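You operate a simulated robot arm through the tools that you are given. There is no shell and no other tool.

The job below is to be done with a simulated robot arm. You get a single attempt, and the scene is never put back.

Task
Set the controls near the top of the front bench. At the end: the office field key is switched on; the office plant key is switched off; the office store key is switched on; the office tower key is switched on; whatever was shut is shut again. Leave all else as you found it, and nothing knocked over.

The check looks at the end state, three seconds after you hand in, the way a careful person would. Anything else that was tipped, shoved, dropped, spilled or broken makes it a failure.

Robot
A 7-joint arm with a two-finger parallel gripper, fixed in place. Base frame: the origin is at the foot of the arm, x ahead of it, y to its left, z up; the work surface is at about z = 0.76. Units: m, rad, N and s.
Its first joint turns from -2.601 to 2.601 rad. Payload 3.43 kg.
The tool frame sits at the grasp point between the pads (the TCP): z along the fingers, y along the line on which they close. The tips reach 0.03 m beyond it. The gripper opens to 0.094 m. The fingers are 0.028 m wide and 0.01 m thick; the gripper's body (0.05 by 0.096 m) begins 0.055 m behind the TCP.
Orientation is that of the tool frame in the base frame, as a unit quaternion [w, x, y, z]. With the fingers straight down and closing along the base's y, the tool's x points along the base's -x, its y along +y and its z along -z.

Tools
- The arm moves only by the tool apply_moves. Its argument "motion" is a list of rows, each an object of numbers (a shift or turn left out is 0, a gripper value left out holds the last): "tx", "ty", "tz": the shift along the tool's x, y, z in units of 50 mm (1.0 is 50 mm); "ax", "ay", "az": the turn, a rotation vector about the tool's x, y, z in units of 6 degrees (1.0 is 6 degrees); "hand": the closure, from 0 (fully open) to 1 (shut). In form: [{"tx": .., "ty": .., "tz": .., "ax": .., "ay": .., "az": .., "hand": ..}, ...]. A call has 1 to 20 rows; each row shifts and turns the commanded pose from where the row before left it, along the tool's axes as they then stand. A call with a number of a shift or a turn outside -1 to 1 is refused whole. A row lasts 0.2 s, in which the tool goes at most 0.05 m and 0.15 rad; a call with a longer step from one row to the next is refused whole, and so is a gripper value outside its range. A pose out of reach is approached as far as the arm can. The call stops where the force on the tool passes 40 N (or 10 N more than at its start, if that is more) or the arm is blocked; 0.2 s more then pass. The fingers move at their own pace (about 0.045 m/s each) and stop on an object; they squeeze with about 37 N. The grip force told is the motor's: it shows also when the fingers shut on nothing. Time passes only in rows, and 0.2 s behind the last, so rows that do not move let the fingers close. The reply holds the time, the measured pose of the TCP, the force on the tool along the base axes, the opening and the grip force, in the units named above and with some noise, with the torque about the TCP (base axes, N m) and any sound that the robot's microphone picked up, and new pictures: "views" is both (left out), scene, wrist or none.
- Cameras (640 x 400 px; columns grow to the right, rows downward): "scene" is fixed at [0.2186, 0.4989, 1.427]; the picture's right is [0.91, 0.41, 0.00], its down [0.21, -0.48, -0.85] and it looks along [-0.35, 0.78, -0.52] (base axes); focal length 349 px, centre (320, 200). "wrist" rides on the gripper at [0.076, 0.014, -0.103] in the tool frame; the picture's right is [-0.18, 0.98, 0.00], its down [-0.75, -0.14, -0.64] and it looks along [-0.63, -0.12, 0.77] (tool axes); focal length 243 px, centre (320, 200). There is no depth. A picture from a camera that has moved, and an enlarged one, comes with that camera's place and axes in the base frame and with its lens.
- close_up(camera, box): a new picture of the part [left, top, right, bottom] of that camera's present view, enlarged. It takes no simulated time.
- hand_in(): hands the job in; it is judged then, once.

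Places have to be worked out from the pictures, the camera data and where the tool is seen. Open the gripper and draw the arm clear of the work before you hand the job in, unless the task says otherwise.

The tools are called after ">>>" as name(argument=value, ...) on one line, values as JSON. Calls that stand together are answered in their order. apply_moves: Moves the arm, as the interface text tells. Its arguments: {"type":"object","properties":{"motion":{"type":"array","items":{"type":"object","properties":{"tx":{"type":"number"},"ty":{"type":"number"},"tz":{"type":"number"},"ax":{"type":"number"},"ay":{"type":"number"},"az":{"type":"number"},"hand":{"type":"number"}}}},"views":{"type":"string","enum":["both","scene","wrist","none"]}},"required":["motion"]} The other tools are called the same way: close_up (camera, box) takes an enlarged picture of a part of a camera's view; hand_in () hands the job in.

At the start:

```text
time_s: 0.0
ee_pos: [-0.0011, 0.988, 1.1798]
tcp_rot: [0.0, 0.0, 1.0, 0.0]
force: [-0.8, -0.4, 1.0]
moment: [-0.02, 0.0, 0.02]
width: 0.0938
gripper_force: 0.0
```

scene: 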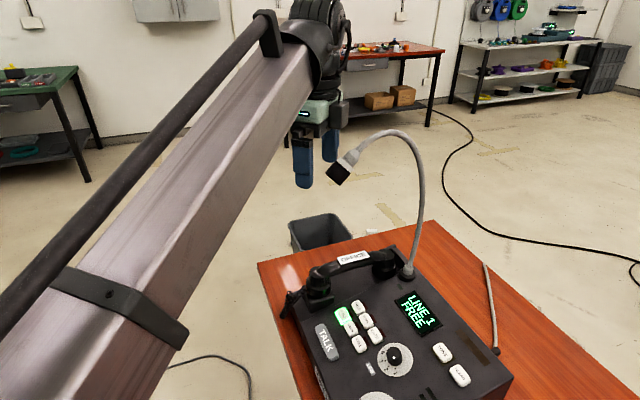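
wrist: 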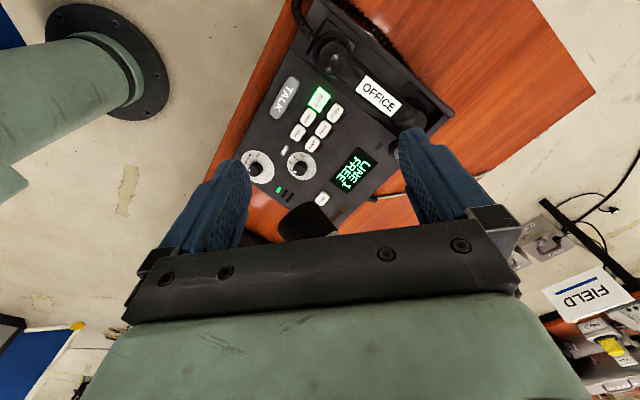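

The scene shows an intercom console labelled OFFICE on a bench and other benches with devices. I'll look closer before moving.

>>> close_up(camera="scene", box=[260, 220, 520, 400])

>>> close_up(camera="wrist", box=[220, 60, 420, 240])

>>> close_up(camera="wrist", box=[480, 150, 640, 400])

```text
2.22 times, centred on (390, 310) of scene
camera zoom: at [0.2186, 0.4989, 1.427], right [0.91, 0.41, 0.0], down [0.21, -0.48, -0.85], along [-0.35, 0.78, -0.52], focal length 776 px, centre (164, -44)
```

zoom: 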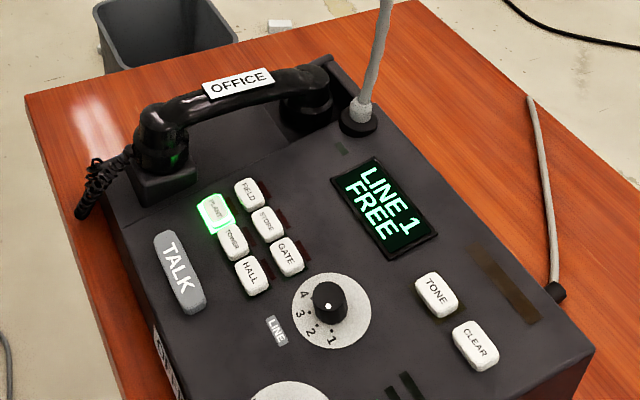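

```text
2.22 times, centred on (320, 150) of wrist
camera zoom: at [-0.0772, 1.0022, 1.2836], right [0.18, 0.98, 0.0], down [0.75, -0.14, 0.64], along [0.63, -0.12, -0.77], focal length 539 px, centre (320, 311)
```

zoom: 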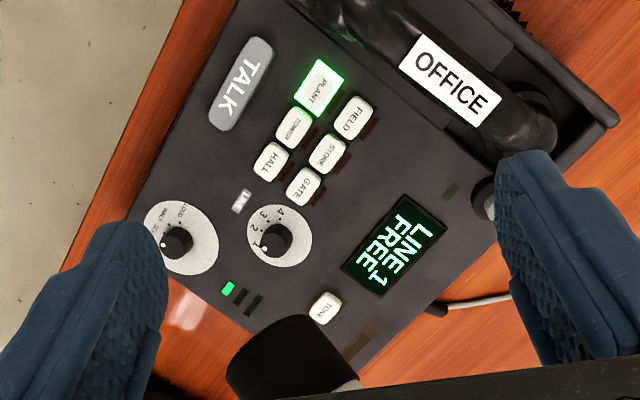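

```text
1.60 times, centred on (560, 275) of wrist
camera zoom: at [-0.0772, 1.0022, 1.2836], right [0.18, 0.98, 0.0], down [0.75, -0.14, 0.64], along [0.63, -0.12, -0.77], focal length 388 px, centre (-64, 80)
```

zoom: 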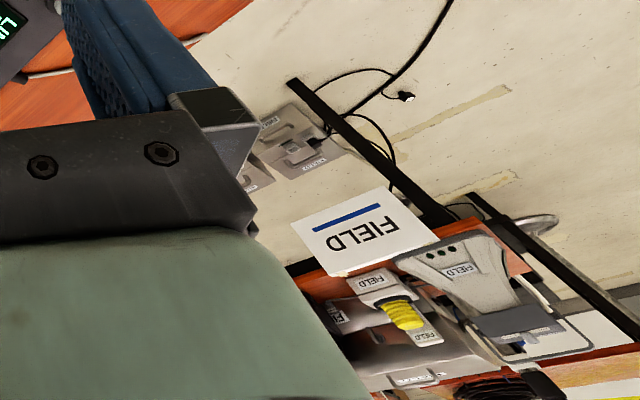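

The console (OFFICE handset) is around (0.1, 0.98), keys: PLANT lit, FIELD/STORE/TOWER unlit. The mic head hangs about 4 cm from the gripper on the +x side, so I back off towards -x and -y first, and look again.

>>> apply_moves(motion=[{"tx": 0.6, "ty": 0, "tz": 0}, {"tx": 0.8, "ty": -0.3, "tz": -0.2}, {"tx": 0.8, "ty": -0.3, "tz": -0.2}])

```text
time_s: 0.8
ee_pos: [-0.1112, 0.958, 1.1998]
tcp_rot: [0.0, 0.0, 1.0, 0.0]
force: [1.2, 0.0, -0.7]
moment: [-0.01, -0.02, 0.01]
width: 0.0941
gripper_force: 0.0
camera wrist: at [-0.1878, 0.9724, 1.303], right [0.18, 0.98, 0.0], down [0.75, -0.14, 0.64], along [0.63, -0.12, -0.77], focal length 243 px, centre (320, 200)
```

scene: 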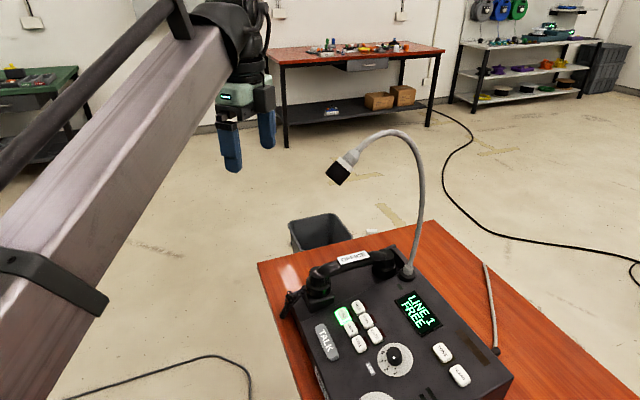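
wrist: 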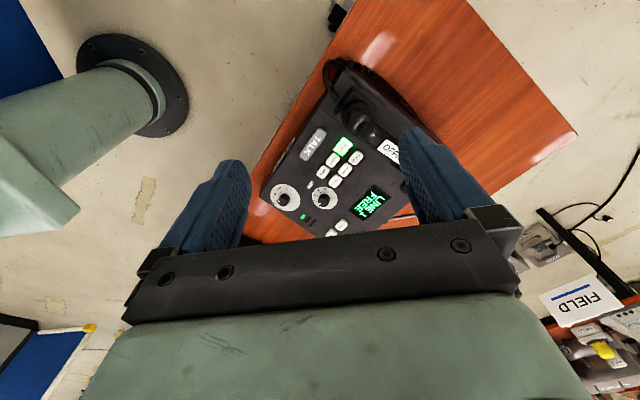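

The arm is clear of the mic. I'll tilt the tool up to look horizontally along +x, to survey whether other benches with controls are within reach and to see the console's side.

>>> apply_moves(motion=[{"ay": -1, "ty": -1}, {"ay": -1, "ty": -1}, {"ay": -1, "ty": -1}, {"ay": -1, "ty": -1}, {"ay": -1}, {"ay": -1}, {"ay": -1}, {"ay": -1}])

```text
time_s: 2.6
ee_pos: [-0.0804, 0.7966, 1.1288]
tcp_rot: [0.409, -0.003, 0.913, 0.005]
force: [-0.9, -1.1, 0.4]
moment: [-0.01, -0.01, 0.02]
width: 0.0939
gripper_force: 0.2
out of reach, approached as far as the arm can: row 2, 3, 4, 5, 6, 7
camera wrist: at [-0.2083, 0.8107, 1.1419], right [0.12, 0.98, 0.14], down [0.03, -0.15, 0.99], along [0.99, -0.11, -0.04], focal length 243 px, centre (320, 200)
```

scene: 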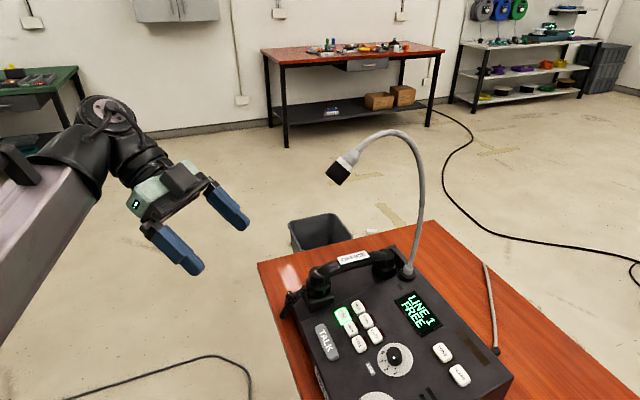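
wrist: 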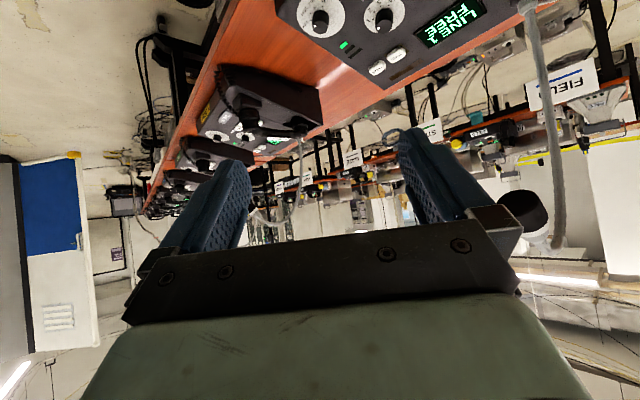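

The bench continues along +x with more consoles on it. I'll enlarge this picture.

>>> close_up(camera="wrist", box=[130, 20, 350, 220])

>>> close_up(camera="wrist", box=[320, 40, 640, 240])

```text
2.00 times, centred on (240, 120) of wrist
camera zoom: at [-0.2083, 0.8107, 1.1419], right [0.12, 0.98, 0.14], down [0.03, -0.15, 0.99], along [0.99, -0.11, -0.04], focal length 485 px, centre (480, 360)
```

zoom: 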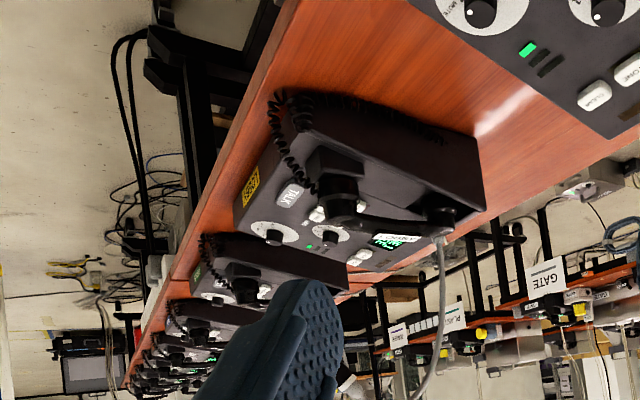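

```text
2.00 times, centred on (480, 140) of wrist
camera zoom: at [-0.2083, 0.8107, 1.1419], right [0.12, 0.98, 0.14], down [0.03, -0.15, 0.99], along [0.99, -0.11, -0.04], focal length 485 px, centre (0, 320)
```

zoom: 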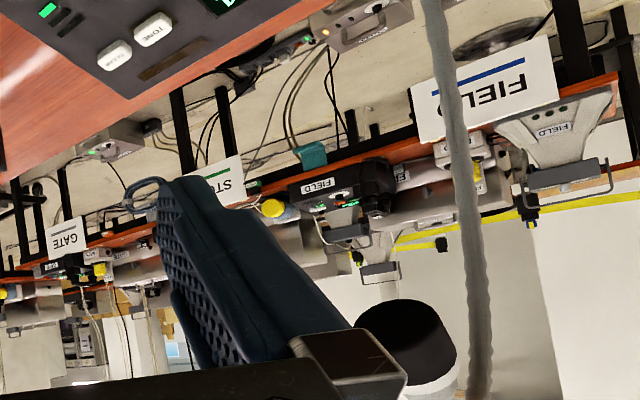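

Only the first console carries the OFFICE label in view; its keys sit at about z≈0.845 (PLANT ≈(0.058,0.973), FIELD ≈(0.083,1.002), STORE ≈(0.106,0.978), TOWER ≈(0.085,0.945)). I undo the tilt, then yaw 44° to line up with the console, staying on the robot side of the mic.

>>> apply_moves(motion=[{"ay": 1}, {"ay": 1}, {"ay": 1}, {"ay": 1}, {"ay": 1}, {"ay": 1}, {"ay": 1}, {"ay": 1}, {"az": 1}, {"az": 1}, {"az": 1}, {"az": 1}, {"az": 1}, {"az": 1}, {"az": 1}, {"az": 0.33, "hand": 1}, {"hand": 1}, {"hand": 1}])

```text
time_s: 6.4
ee_pos: [-0.0829, 0.7964, 1.1307]
tcp_rot: [0.001, 0.375, 0.927, 0.0]
force: [-0.3, -0.1, 1.0]
moment: [0.04, 0.02, -0.01]
width: 0.0234
gripper_force: 0.0
camera wrist: at [-0.127, 0.8602, 1.2334], right [0.81, 0.58, 0.0], down [0.44, -0.62, 0.64], along [0.37, -0.52, -0.77], focal length 243 px, centre (320, 200)
```

scene: 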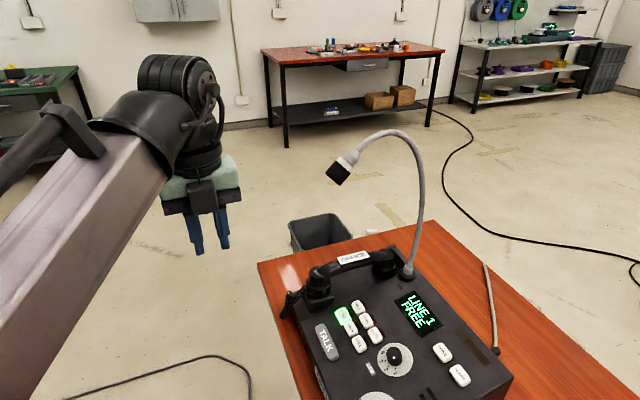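
wrist: 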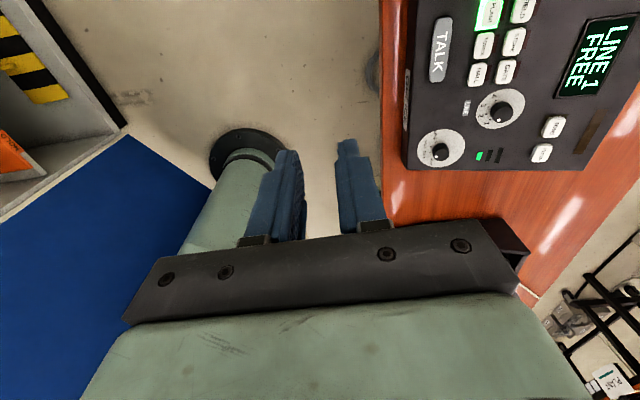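

Now the tool is aligned with the console. I enlarge the key area to measure.

>>> close_up(camera="wrist", box=[400, 0, 640, 150])

```text
2.67 times, centred on (520, 75) of wrist
camera zoom: at [-0.127, 0.8602, 1.2334], right [0.81, 0.58, 0.0], down [0.44, -0.62, 0.64], along [0.37, -0.52, -0.77], focal length 647 px, centre (-213, 533)
```

zoom: 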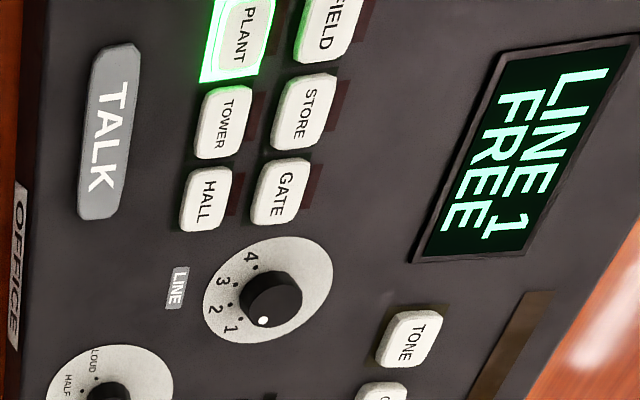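

Measurements from three views agree: PLANT (0.057,0.971), TOWER (0.084,0.947), STORE (0.110,0.975), FIELD (0.084,1.000), pitch ~38 mm. I tilt the tool 40° so that the hand comes in beneath the mic from the robot side, with the fingers shut.

>>> apply_moves(motion=[{"ax": -1, "hand": 1}, {"ax": -1}, {"ax": -1}, {"ax": -1}, {"ax": -1}, {"ax": -1}, {"ax": -0.67}])

```text
time_s: 8.0
ee_pos: [-0.082, 0.7963, 1.1311]
tcp_rot: [0.128, 0.351, 0.871, 0.319]
force: [0.0, 0.3, 0.1]
moment: [0.0, 0.02, 0.0]
width: 0.0
gripper_force: 33.2
camera wrist: at [-0.1748, 0.8103, 1.2186], right [0.65, 0.41, 0.63], down [0.18, -0.9, 0.4], along [0.73, -0.15, -0.66], focal length 243 px, centre (320, 200)
```

scene: 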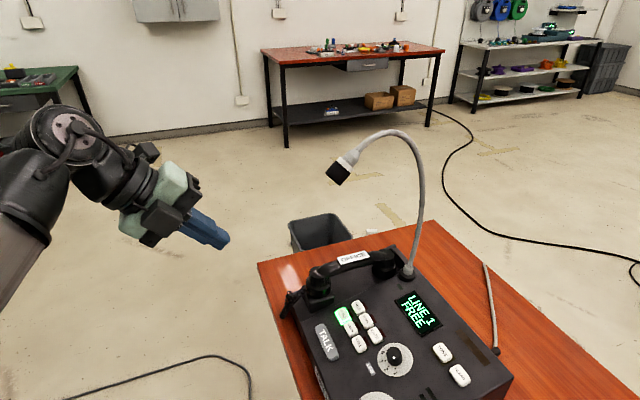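
wrist: 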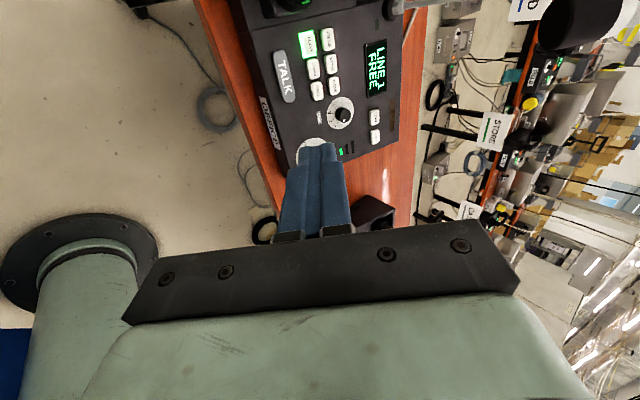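

Tool tilted at 40° as planned. I go down beside the bench, then move in to a standoff about 6 cm above the PLANT key.

>>> apply_moves(motion=[{"ty": -0.557, "tz": 0.664}, {"ty": -0.557, "tz": 0.664}, {"ty": -0.557, "tz": 0.664}, {"tx": 0.072, "ty": 0.408, "tz": 0.608}, {"tx": 0.072, "ty": 0.408, "tz": 0.608}, {"tx": 0.072, "ty": 0.408, "tz": 0.608}, {"tx": 0.072, "ty": 0.408, "tz": 0.608}, {"tx": 0.072, "ty": 0.408, "tz": 0.608}, {"tx": 0.072, "ty": 0.408, "tz": 0.608}])

```text
time_s: 10.0
ee_pos: [0.0492, 0.9656, 0.9391]
tcp_rot: [0.128, 0.351, 0.872, 0.317]
force: [-0.3, -0.9, -0.4]
moment: [0.01, 0.03, 0.0]
width: 0.0
gripper_force: 32.7
camera wrist: at [-0.0432, 0.9779, 1.0275], right [0.65, 0.41, 0.63], down [0.18, -0.9, 0.4], along [0.73, -0.15, -0.66], focal length 243 px, centre (320, 200)
```

scene: 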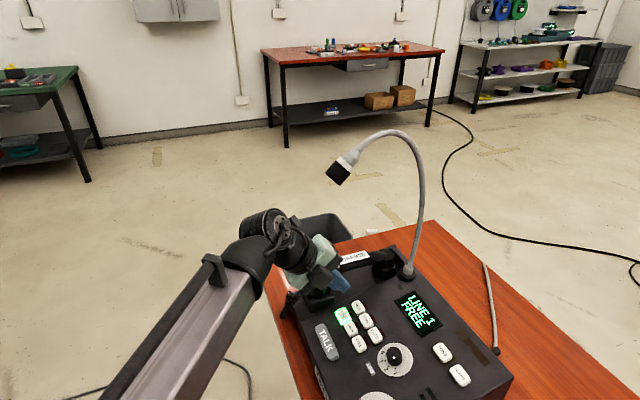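
wrist: 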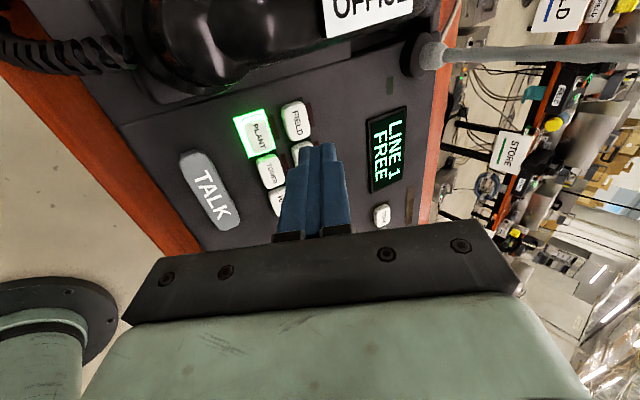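

Standoff reached, but the wrist camera would come fairly near the handset's left end. I yaw the tool 24° more (swinging the camera away from the handset), lower to about 3 cm above PLANT, and look.

>>> apply_moves(motion=[{"ay": 0.643, "az": -0.766}, {"ay": 0.643, "az": -0.766}, {"ay": 0.643, "az": -0.766}, {"ay": 0.643, "az": -0.766}, {"tx": -0.057, "ty": -0.217, "tz": 0.197}, {"tx": -0.057, "ty": -0.217, "tz": 0.197}])

>>> close_up(camera="scene", box=[230, 200, 430, 380])

>>> close_up(camera="wrist", box=[200, 40, 440, 240])

```text
time_s: 11.4
ee_pos: [0.0536, 0.9571, 0.9097]
tcp_rot: [0.06, 0.163, 0.926, 0.336]
force: [0.4, -0.7, 0.4]
moment: [0.04, 0.01, -0.01]
width: 0.0
gripper_force: 32.7
camera wrist: at [-0.0375, 0.9325, 0.9987], right [0.43, 0.65, 0.63], down [0.53, -0.75, 0.4], along [0.73, 0.16, -0.66], focal length 243 px, centre (320, 200)
```

scene: 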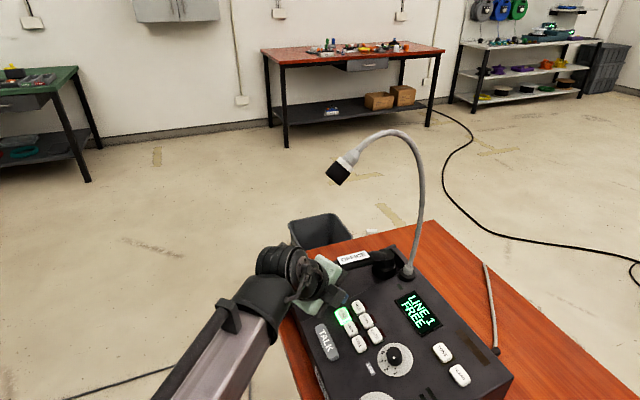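
wrist: 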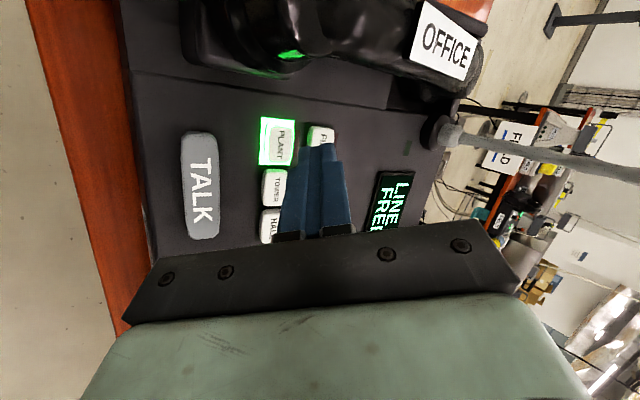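

```text
2.22 times, centred on (330, 290) of scene
camera zoom: at [0.2186, 0.4989, 1.427], right [0.91, 0.41, 0.0], down [0.21, -0.48, -0.85], along [-0.35, 0.78, -0.52], focal length 776 px, centre (298, 0)
```

zoom: 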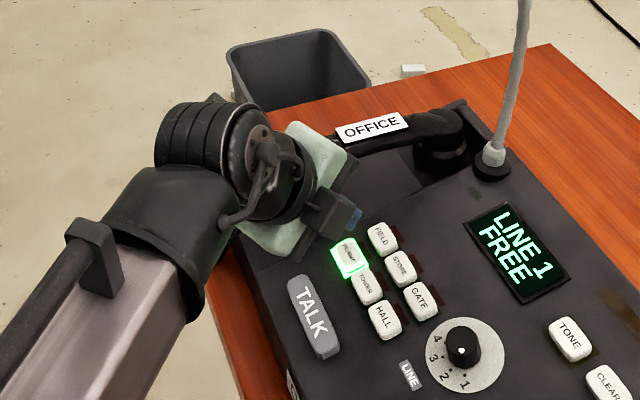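

```text
2.00 times, centred on (320, 140) of wrist
camera zoom: at [-0.0375, 0.9325, 0.9987], right [0.43, 0.65, 0.63], down [0.53, -0.75, 0.4], along [0.73, 0.16, -0.66], focal length 485 px, centre (320, 320)
```

zoom: 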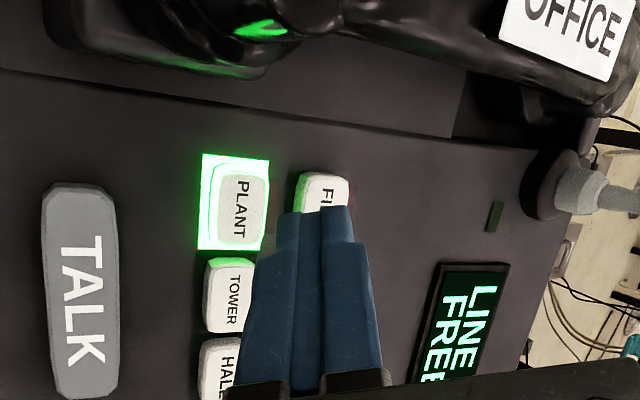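

The fingertip hangs ~3 cm over the PLANT key, as computed. I descend in small steps until contact shows.

>>> apply_moves(motion=[{"tx": 0.02, "ty": -0.12, "tz": 0.228}, {"ty": -0.16, "tz": 0.19}, {}])

>>> close_up(camera="wrist", box=[200, 40, 440, 240])

>>> close_up(camera="scene", box=[270, 220, 430, 360])

```text
time_s: 12.2
ee_pos: [0.0537, 0.9606, 0.8857]
tcp_rot: [0.058, 0.162, 0.926, 0.337]
force: [0.5, 0.2, 0.0]
moment: [0.01, -0.01, 0.0]
width: 0.0
gripper_force: 32.8
camera wrist: at [-0.0373, 0.9354, 0.9735], right [0.43, 0.64, 0.63], down [0.53, -0.75, 0.4], along [0.73, 0.16, -0.66], focal length 243 px, centre (320, 200)
```

scene: 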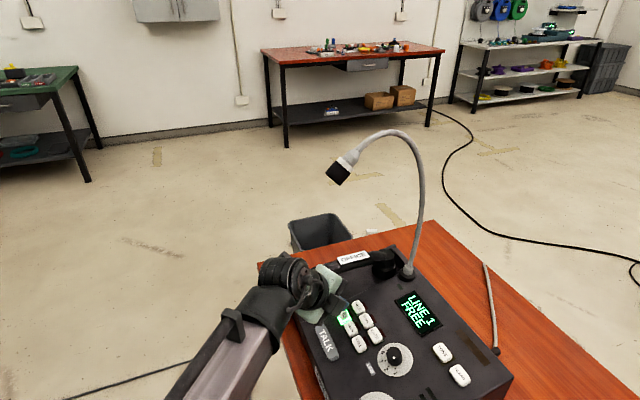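
wrist: 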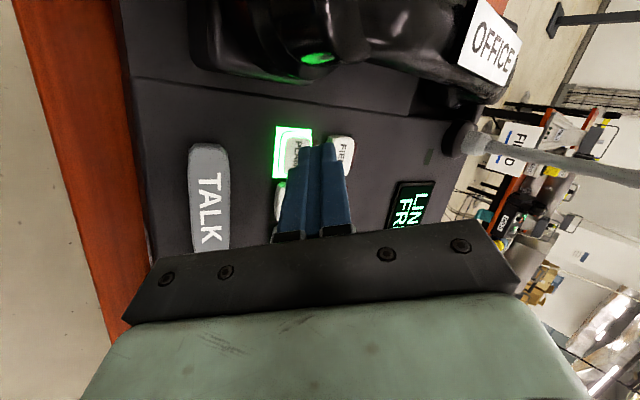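

```text
2.00 times, centred on (320, 140) of wrist
camera zoom: at [-0.0373, 0.9354, 0.9735], right [0.43, 0.64, 0.63], down [0.53, -0.75, 0.4], along [0.73, 0.16, -0.66], focal length 485 px, centre (320, 320)
```

zoom: 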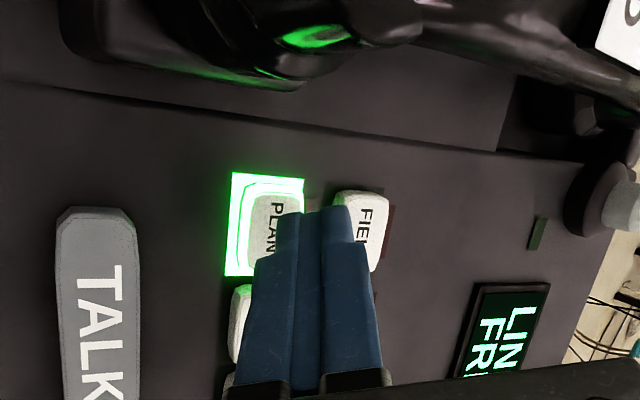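

```text
2.86 times, centred on (350, 290) of scene
camera zoom: at [0.2186, 0.4989, 1.427], right [0.91, 0.41, 0.0], down [0.21, -0.48, -0.85], along [-0.35, 0.78, -0.52], focal length 998 px, centre (234, -57)
```

zoom: 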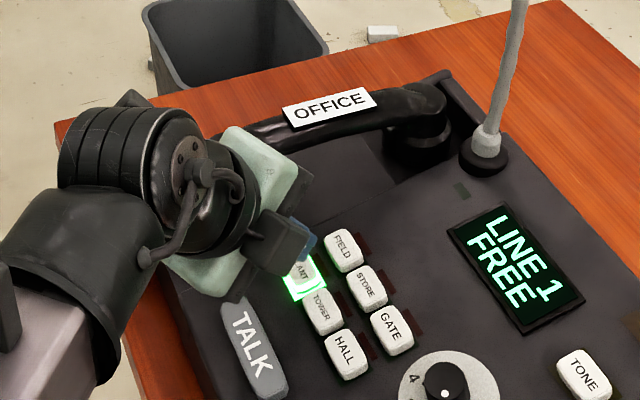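

Tip is about 6 mm above the cap with PLANT directly below by the kinematics. I go down a few millimetres at a time watching force.

>>> apply_moves(motion=[{"ty": -0.039, "tz": 0.046}, {"ty": -0.039, "tz": 0.046}, {}], views="none")

>>> apply_moves(motion=[{"ty": -0.026, "tz": 0.031}, {"ty": -0.026, "tz": 0.031}, {}], views="wrist")

```text
time_s: 13.0
ee_pos: [0.0538, 0.9609, 0.8802]
tcp_rot: [0.06, 0.163, 0.925, 0.337]
force: [0.3, 0.0, 1.0]
moment: [-0.02, 0.02, 0.01]
width: 0.0
gripper_force: 33.2
```

```text
time_s: 13.8
ee_pos: [0.0535, 0.9622, 0.8757]
tcp_rot: [0.059, 0.164, 0.925, 0.337]
force: [0.2, 0.3, -0.1]
moment: [0.01, -0.01, -0.04]
width: 0.0
gripper_force: 32.8
camera wrist: at [-0.0373, 0.9359, 0.9638], right [0.43, 0.64, 0.63], down [0.53, -0.75, 0.4], along [0.73, 0.16, -0.66], focal length 243 px, centre (320, 200)
```

wrist: 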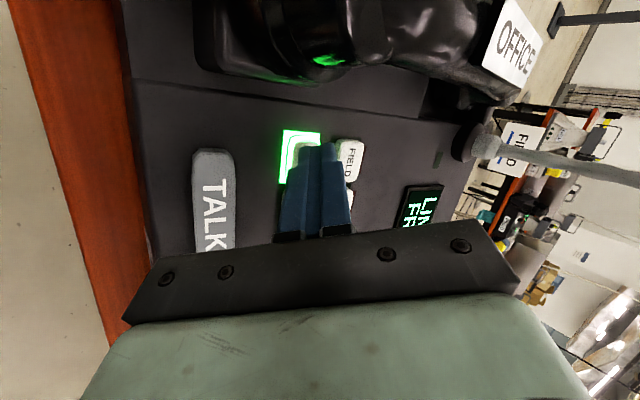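

No contact yet (tip ≈0.847). Continuing in 2 mm steps.

>>> apply_moves(motion=[{"ty": -0.026, "tz": 0.031}, {"ty": -0.026, "tz": 0.031}, {}], views="wrist")

>>> close_up(camera="wrist", box=[240, 80, 400, 200])

```text
time_s: 14.6
ee_pos: [0.0536, 0.9617, 0.8718]
tcp_rot: [0.059, 0.161, 0.926, 0.338]
force: [0.2, 0.2, -0.1]
moment: [-0.02, 0.02, -0.04]
width: 0.0
gripper_force: 33.5
camera wrist: at [-0.0373, 0.9358, 0.9597], right [0.43, 0.64, 0.63], down [0.53, -0.75, 0.4], along [0.73, 0.16, -0.66], focal length 243 px, centre (320, 200)
```

wrist: 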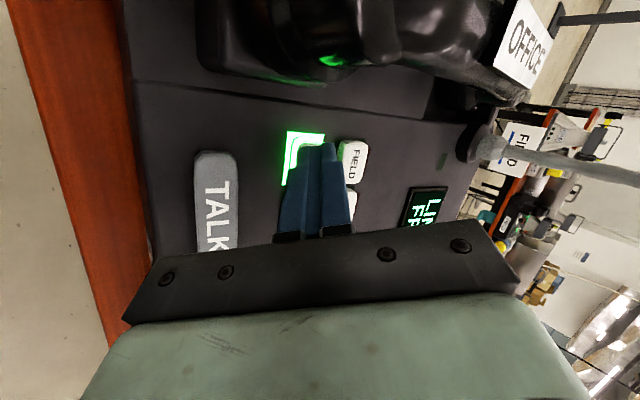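

```text
3.33 times, centred on (320, 140) of wrist
camera zoom: at [-0.0373, 0.9358, 0.9597], right [0.43, 0.64, 0.63], down [0.53, -0.75, 0.4], along [0.73, 0.16, -0.66], focal length 809 px, centre (320, 400)
```

zoom: 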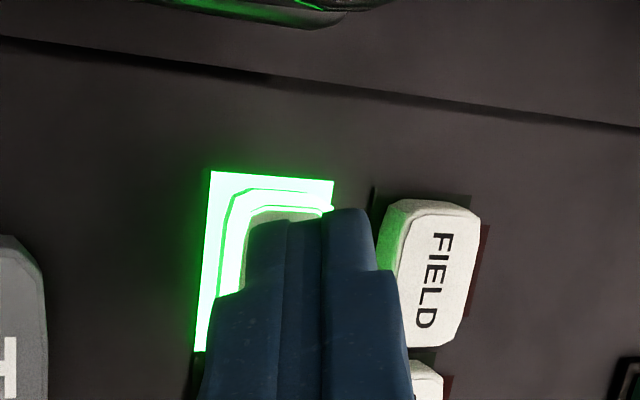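

Still free; the PLANT cap looks lower than FIELD's (latched in). Continuing down slowly.

>>> apply_moves(motion=[{"ty": -0.026, "tz": 0.031}, {}], views="none")

>>> apply_moves(motion=[{"ty": -0.026, "tz": 0.031}, {}], views="wrist")

>>> close_up(camera="wrist", box=[240, 80, 400, 200])

```text
time_s: 15.2
ee_pos: [0.0527, 0.9616, 0.8689]
tcp_rot: [0.059, 0.162, 0.926, 0.337]
force: [-0.1, -0.3, 1.9]
moment: [-0.05, 0.02, 0.01]
width: 0.0
gripper_force: 33.2
```

```text
time_s: 15.8
ee_pos: [0.0535, 0.961, 0.8679]
tcp_rot: [0.059, 0.162, 0.926, 0.337]
force: [0.0, -0.8, 1.1]
moment: [-0.01, 0.0, 0.01]
width: 0.0
gripper_force: 33.1
camera wrist: at [-0.0372, 0.9353, 0.9556], right [0.43, 0.64, 0.63], down [0.53, -0.75, 0.4], along [0.73, 0.16, -0.66], focal length 243 px, centre (320, 200)
```

wrist: 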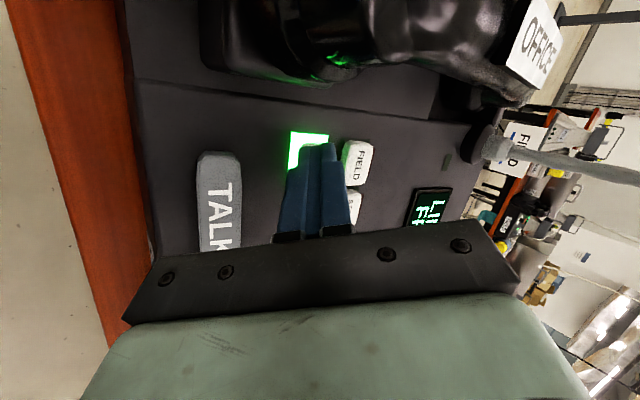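

```text
3.33 times, centred on (320, 140) of wrist
camera zoom: at [-0.0372, 0.9353, 0.9556], right [0.43, 0.64, 0.63], down [0.53, -0.75, 0.4], along [0.73, 0.16, -0.66], focal length 809 px, centre (320, 400)
```

zoom: 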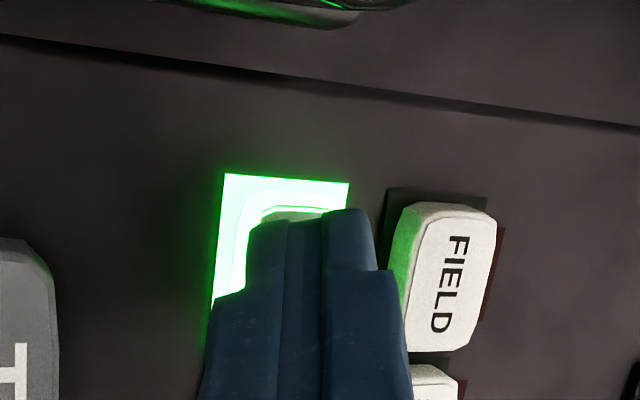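

Light contact (~1–2 N) and the cap is starting to go down. A bit further.

>>> apply_moves(motion=[{"ty": -0.02, "tz": 0.024}, {}], views="none")

>>> apply_moves(motion=[{"ty": -0.02, "tz": 0.024}, {}], views="wrist")

>>> close_up(camera="wrist", box=[240, 80, 400, 200])

```text
time_s: 16.4
ee_pos: [0.0535, 0.9609, 0.8648]
tcp_rot: [0.058, 0.162, 0.926, 0.337]
force: [-0.9, -1.4, 1.0]
moment: [0.02, -0.04, -0.02]
width: 0.0001
gripper_force: 33.1
heard: click
```

```text
time_s: 17.0
ee_pos: [0.0543, 0.9612, 0.8653]
tcp_rot: [0.06, 0.162, 0.926, 0.337]
force: [-0.7, 0.7, 2.5]
moment: [0.02, -0.04, -0.05]
width: 0.0001
gripper_force: 32.7
camera wrist: at [-0.0371, 0.9352, 0.9524], right [0.43, 0.64, 0.63], down [0.53, -0.75, 0.4], along [0.73, 0.16, -0.66], focal length 243 px, centre (320, 200)
```

wrist: 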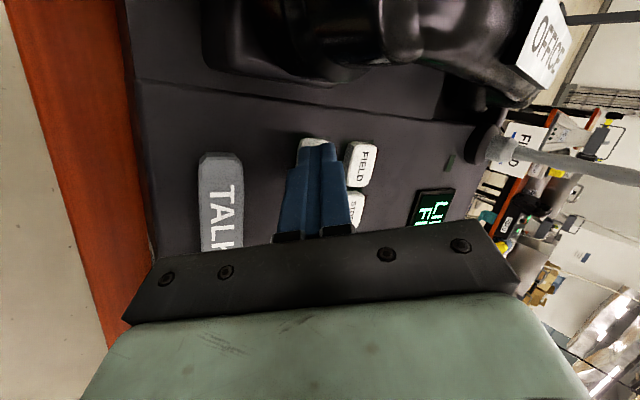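

```text
3.33 times, centred on (320, 140) of wrist
camera zoom: at [-0.0371, 0.9352, 0.9524], right [0.43, 0.64, 0.63], down [0.53, -0.75, 0.4], along [0.73, 0.16, -0.66], focal length 809 px, centre (320, 400)
```

zoom: 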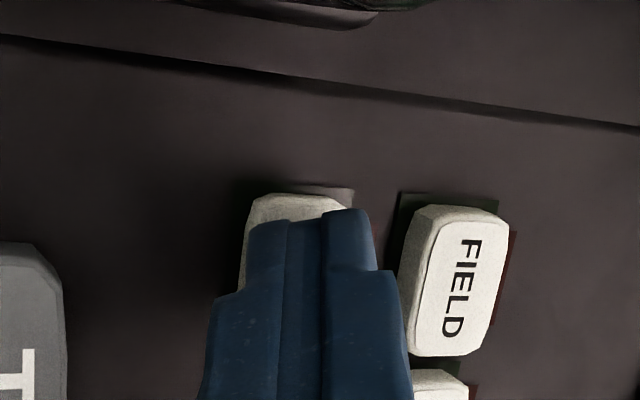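

A click was heard and the PLANT lamp went out. I lift straight up 5 cm and check the state.

>>> apply_moves(motion=[{"ty": 0.32, "tz": -0.383}, {"ty": 0.32, "tz": -0.383}, {}])

>>> close_up(camera="scene", box=[300, 240, 500, 400])

>>> close_up(camera="wrist", box=[200, 40, 440, 240])

```text
time_s: 17.8
ee_pos: [0.0526, 0.9621, 0.9122]
tcp_rot: [0.059, 0.162, 0.925, 0.338]
force: [0.4, -0.8, 0.1]
moment: [0.0, -0.01, -0.01]
width: 0.0001
gripper_force: 33.6
camera wrist: at [-0.0371, 0.9358, 1.0018], right [0.43, 0.65, 0.63], down [0.53, -0.75, 0.4], along [0.73, 0.16, -0.66], focal length 243 px, centre (320, 200)
```

scene: 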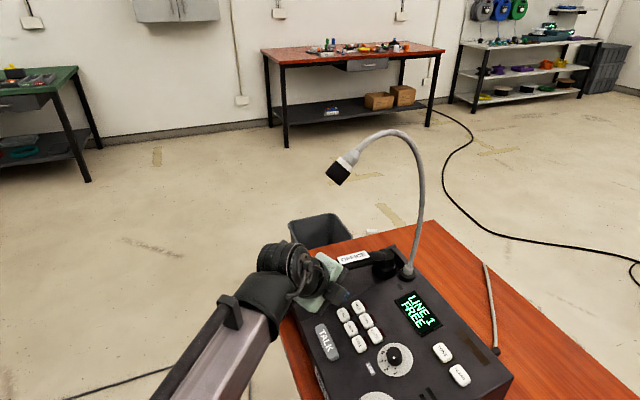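
wrist: 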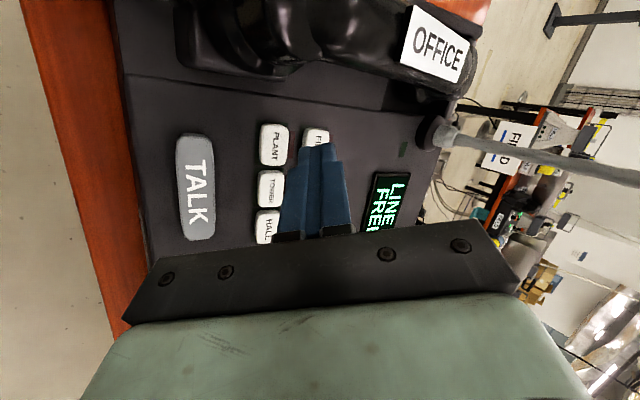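

```text
2.50 times, centred on (400, 320) of scene
camera zoom: at [0.2186, 0.4989, 1.427], right [0.91, 0.41, 0.0], down [0.21, -0.48, -0.85], along [-0.35, 0.78, -0.52], focal length 874 px, centre (120, -100)
```

zoom: 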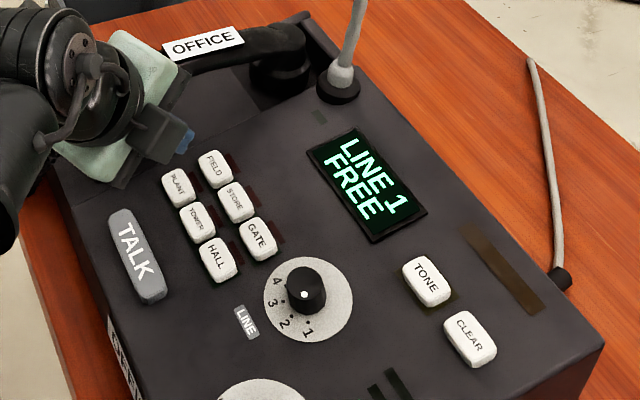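

```text
2.00 times, centred on (320, 140) of wrist
camera zoom: at [-0.0371, 0.9358, 1.0018], right [0.43, 0.65, 0.63], down [0.53, -0.75, 0.4], along [0.73, 0.16, -0.66], focal length 485 px, centre (320, 320)
```

zoom: 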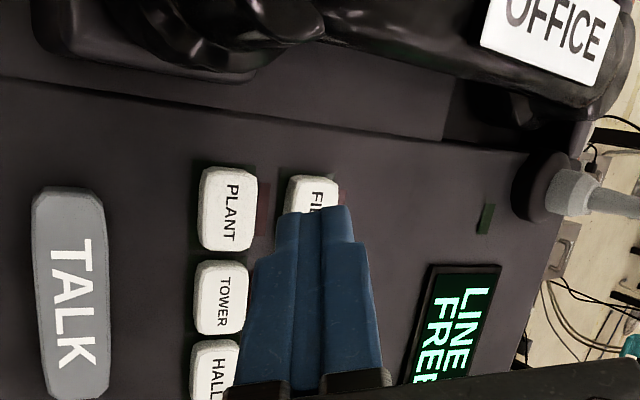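

PLANT is off with its lamp dark, and the others are unchanged. Next I move over TOWER (by +0.028, −0.025) and lower to just above the cap.

>>> apply_moves(motion=[{"tx": -0.348, "ty": -0.108, "tz": -0.09}, {"tx": -0.348, "ty": -0.108, "tz": -0.09}, {"ty": -0.2, "tz": 0.239}, {"ty": -0.2, "tz": 0.239}, {}])

>>> close_up(camera="wrist", box=[200, 40, 440, 240])

>>> close_up(camera="scene", box=[300, 240, 460, 380])

```text
time_s: 19.0
ee_pos: [0.0817, 0.9366, 0.8827]
tcp_rot: [0.06, 0.162, 0.926, 0.336]
force: [0.2, 0.1, -0.2]
moment: [-0.02, -0.01, 0.0]
width: 0.0
gripper_force: 33.0
camera wrist: at [-0.0095, 0.911, 0.9711], right [0.43, 0.64, 0.63], down [0.53, -0.75, 0.4], along [0.73, 0.16, -0.66], focal length 243 px, centre (320, 200)
```

scene: 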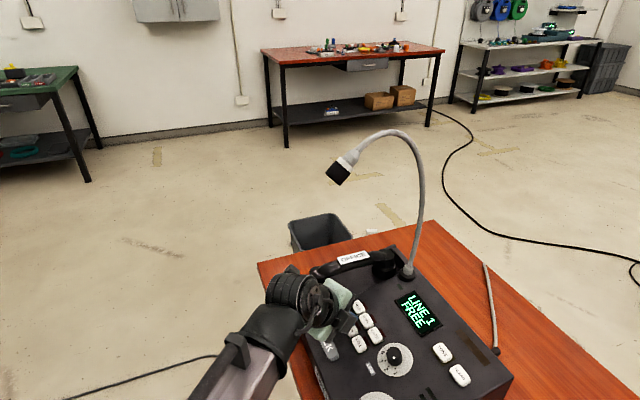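
wrist: 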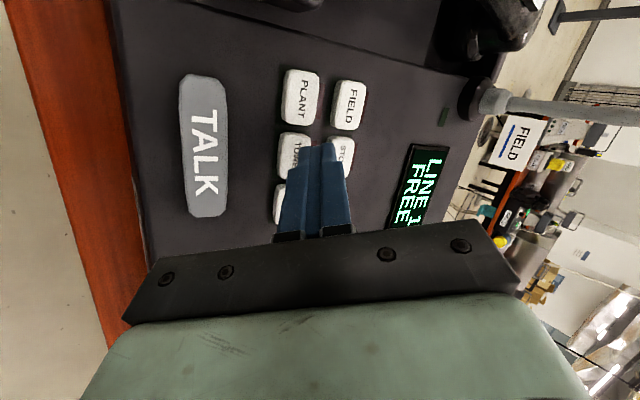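

```text
2.00 times, centred on (320, 140) of wrist
camera zoom: at [-0.0095, 0.911, 0.9711], right [0.43, 0.64, 0.63], down [0.53, -0.75, 0.4], along [0.73, 0.16, -0.66], focal length 485 px, centre (320, 320)
```

zoom: 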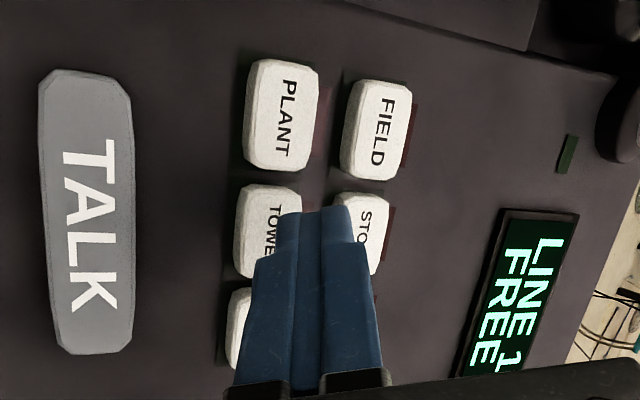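

```text
2.86 times, centred on (380, 310) of scene
camera zoom: at [0.2186, 0.4989, 1.427], right [0.91, 0.41, 0.0], down [0.21, -0.48, -0.85], along [-0.35, 0.78, -0.52], focal length 998 px, centre (149, -114)
```

zoom: 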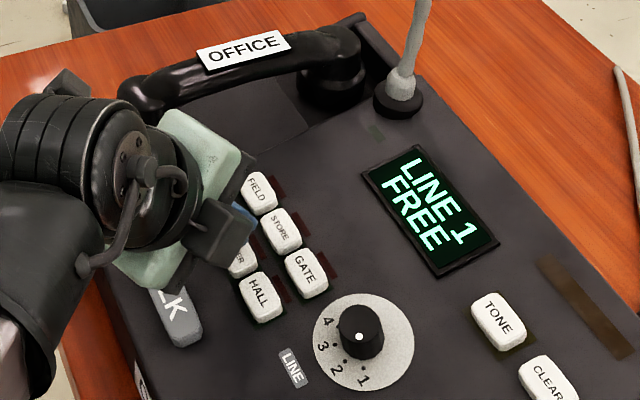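

Positioned over TOWER with a ~2 cm margin of the hand body over TALK. I lower in small steps until a click.

>>> apply_moves(motion=[{"ty": -0.045, "tz": 0.054}, {"ty": -0.045, "tz": 0.054}, {"ty": -0.026, "tz": 0.031}, {"ty": -0.026, "tz": 0.031}, {}], views="none")

>>> apply_moves(motion=[{"ty": -0.026, "tz": 0.031}, {}], views="wrist")

>>> close_up(camera="wrist", box=[220, 60, 400, 200])

```text
time_s: 20.2
ee_pos: [0.0815, 0.9371, 0.8713]
tcp_rot: [0.059, 0.162, 0.926, 0.337]
force: [0.1, 0.7, 0.0]
moment: [0.01, -0.02, -0.01]
width: 0.0
gripper_force: 33.3
```

```text
time_s: 20.8
ee_pos: [0.0813, 0.9365, 0.8698]
tcp_rot: [0.06, 0.162, 0.926, 0.337]
force: [0.6, 0.1, -0.6]
moment: [-0.02, -0.01, -0.01]
width: 0.0
gripper_force: 33.3
camera wrist: at [-0.0095, 0.9109, 0.9578], right [0.43, 0.64, 0.63], down [0.53, -0.75, 0.4], along [0.73, 0.16, -0.66], focal length 243 px, centre (320, 200)
```

wrist: 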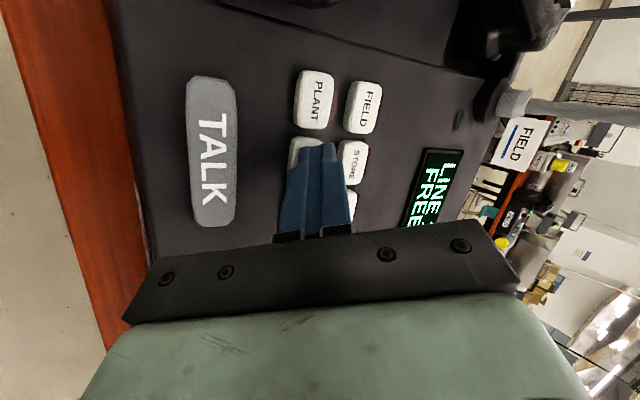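

```text
2.86 times, centred on (310, 130) of wrist
camera zoom: at [-0.0095, 0.9109, 0.9578], right [0.43, 0.64, 0.63], down [0.53, -0.75, 0.4], along [0.73, 0.16, -0.66], focal length 693 px, centre (349, 400)
```

zoom: 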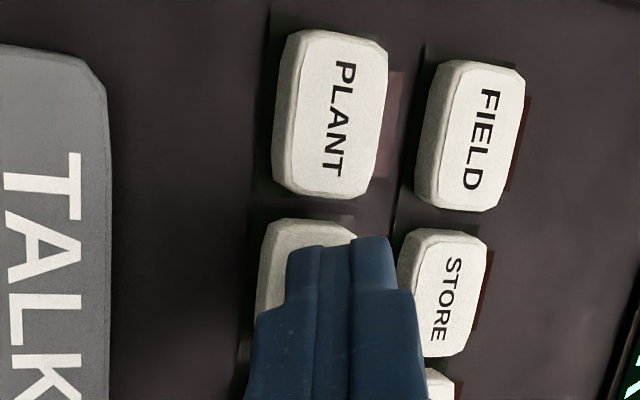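

Almost touching. Continue down 2 mm at a time.

>>> apply_moves(motion=[{"ty": -0.026, "tz": 0.031}, {}], views="none")

>>> apply_moves(motion=[{"ty": -0.026, "tz": 0.031}, {}], views="wrist")

>>> close_up(camera="wrist", box=[220, 60, 400, 200])

```text
time_s: 21.4
ee_pos: [0.0814, 0.9369, 0.8678]
tcp_rot: [0.059, 0.162, 0.926, 0.337]
force: [-0.3, 0.0, 1.2]
moment: [-0.01, -0.02, -0.01]
width: 0.0
gripper_force: 32.5
```

```text
time_s: 22.0
ee_pos: [0.0814, 0.9366, 0.8656]
tcp_rot: [0.059, 0.162, 0.925, 0.337]
force: [-0.8, -0.4, 2.2]
moment: [0.04, 0.02, 0.02]
width: 0.0
gripper_force: 33.3
heard: click
camera wrist: at [-0.0092, 0.9107, 0.9535], right [0.43, 0.64, 0.63], down [0.53, -0.75, 0.4], along [0.73, 0.16, -0.66], focal length 243 px, centre (320, 200)
```

wrist: 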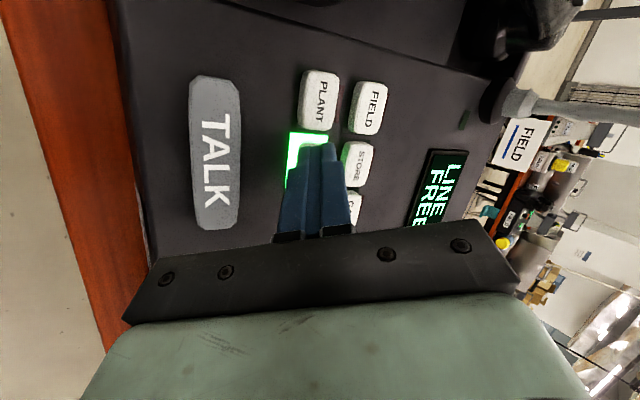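

```text
2.86 times, centred on (310, 130) of wrist
camera zoom: at [-0.0092, 0.9107, 0.9535], right [0.43, 0.64, 0.63], down [0.53, -0.75, 0.4], along [0.73, 0.16, -0.66], focal length 693 px, centre (349, 400)
```

zoom: 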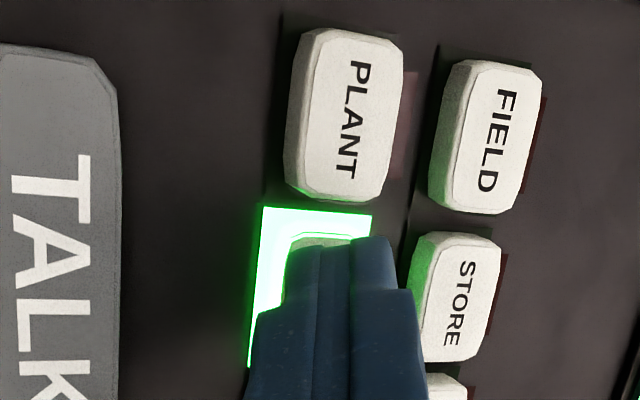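

TOWER clicked on and lit. I lift, shift to STORE (+0.025, +0.0275) and come down to just above it.

>>> apply_moves(motion=[{"ty": 0.302, "tz": -0.36}, {"ty": 0.302, "tz": -0.36}, {"tx": -0.141, "ty": 0.264, "tz": 0.221}, {"tx": -0.141, "ty": 0.264, "tz": 0.221}, {"ty": -0.212, "tz": 0.253}, {"ty": -0.212, "tz": 0.253}, {}])

>>> close_up(camera="wrist", box=[200, 40, 440, 240])

>>> close_up(camera="scene", box=[300, 240, 460, 380])

```text
time_s: 23.6
ee_pos: [0.1066, 0.9649, 0.8788]
tcp_rot: [0.059, 0.163, 0.925, 0.337]
force: [1.0, 0.4, 0.6]
moment: [0.03, -0.03, 0.0]
width: 0.0001
gripper_force: 33.4
camera wrist: at [0.016, 0.939, 0.9673], right [0.43, 0.64, 0.63], down [0.53, -0.75, 0.4], along [0.73, 0.16, -0.66], focal length 243 px, centre (320, 200)
```

scene: 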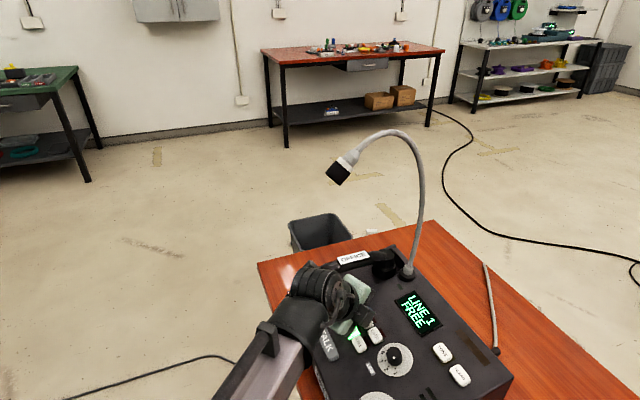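
wrist: 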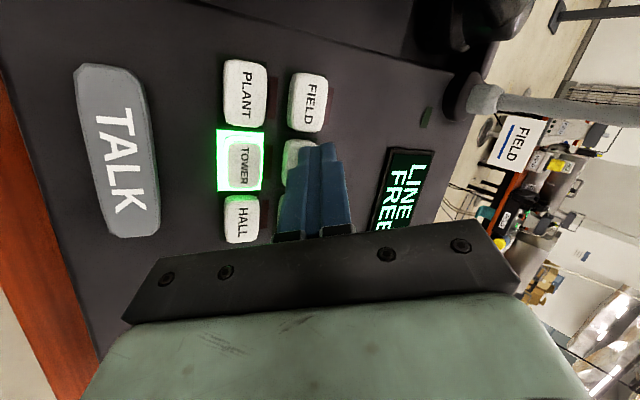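

```text
2.00 times, centred on (320, 140) of wrist
camera zoom: at [0.016, 0.939, 0.9673], right [0.43, 0.64, 0.63], down [0.53, -0.75, 0.4], along [0.73, 0.16, -0.66], focal length 485 px, centre (320, 320)
```

zoom: 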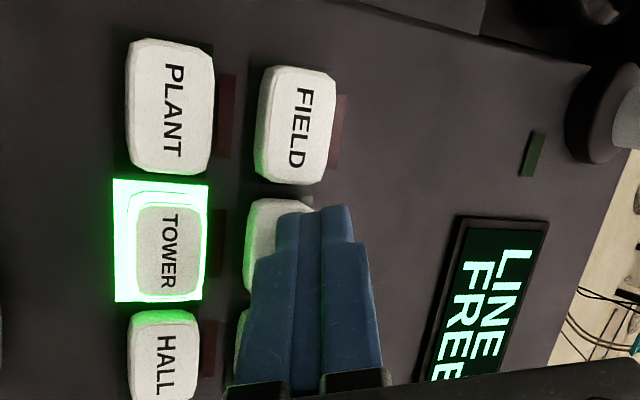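

```text
2.86 times, centred on (380, 310) of scene
camera zoom: at [0.2186, 0.4989, 1.427], right [0.91, 0.41, 0.0], down [0.21, -0.48, -0.85], along [-0.35, 0.78, -0.52], focal length 998 px, centre (149, -114)
```

zoom: 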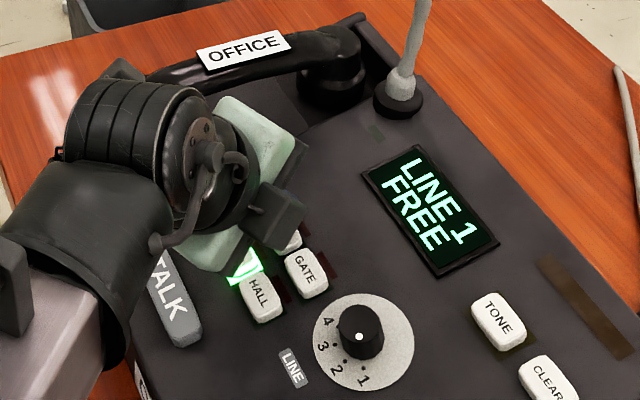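

Over STORE, aligned much as with TOWER. Press down in small steps.

>>> apply_moves(motion=[{"ty": -0.045, "tz": 0.054}, {"ty": -0.026, "tz": 0.031}, {"ty": -0.026, "tz": 0.031}, {}], views="none")

>>> apply_moves(motion=[{"ty": -0.026, "tz": 0.031}, {}], views="none")

>>> apply_moves(motion=[{"ty": -0.026, "tz": 0.031}, {}], views="wrist")

>>> close_up(camera="wrist", box=[220, 60, 400, 200])

```text
time_s: 24.6
ee_pos: [0.1057, 0.9632, 0.8715]
tcp_rot: [0.059, 0.163, 0.925, 0.338]
force: [-1.0, -1.3, 7.9]
moment: [0.01, -0.08, -0.04]
width: 0.0001
gripper_force: 32.6
heard: click
```

```text
time_s: 25.2
ee_pos: [0.1062, 0.9631, 0.8708]
tcp_rot: [0.059, 0.162, 0.925, 0.338]
force: [-2.3, -1.3, 22.0]
moment: [0.06, -0.29, 0.02]
width: 0.0001
gripper_force: 32.6
```

```text
time_s: 25.8
ee_pos: [0.1059, 0.964, 0.8699]
tcp_rot: [0.059, 0.162, 0.925, 0.34]
force: [-1.9, -7.5, 12.3]
moment: [-0.12, -0.14, -0.13]
width: 0.0001
gripper_force: 32.9
stopped in row 2: the force on the tool passed its limit at 41 N (the readings are from after the stop); the commanded pose is now the measured one
camera wrist: at [0.0152, 0.9375, 0.9589], right [0.43, 0.64, 0.64], down [0.53, -0.75, 0.4], along [0.73, 0.17, -0.66], focal length 243 px, centre (320, 200)
```

wrist: 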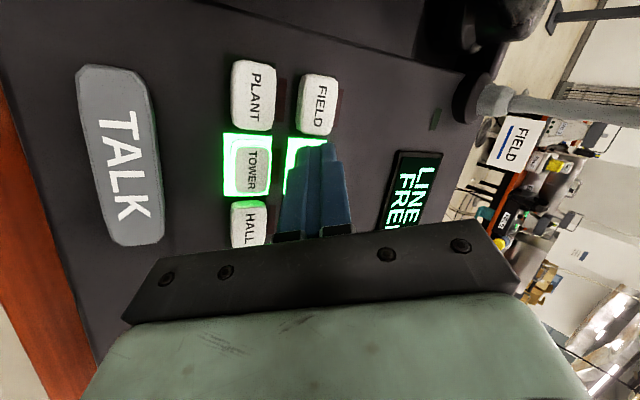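

```text
2.86 times, centred on (310, 130) of wrist
camera zoom: at [0.0152, 0.9375, 0.9589], right [0.43, 0.64, 0.64], down [0.53, -0.75, 0.4], along [0.73, 0.17, -0.66], focal length 693 px, centre (349, 400)
```

zoom: 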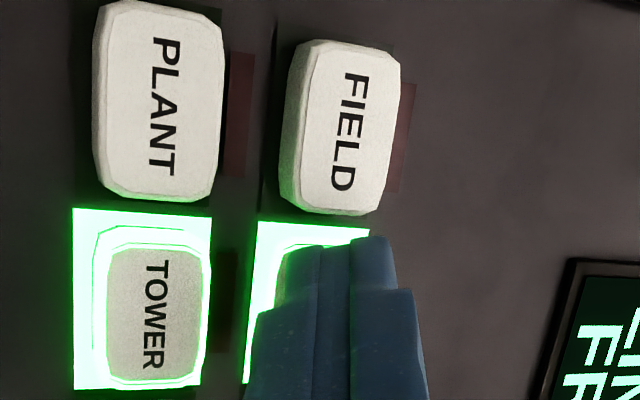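

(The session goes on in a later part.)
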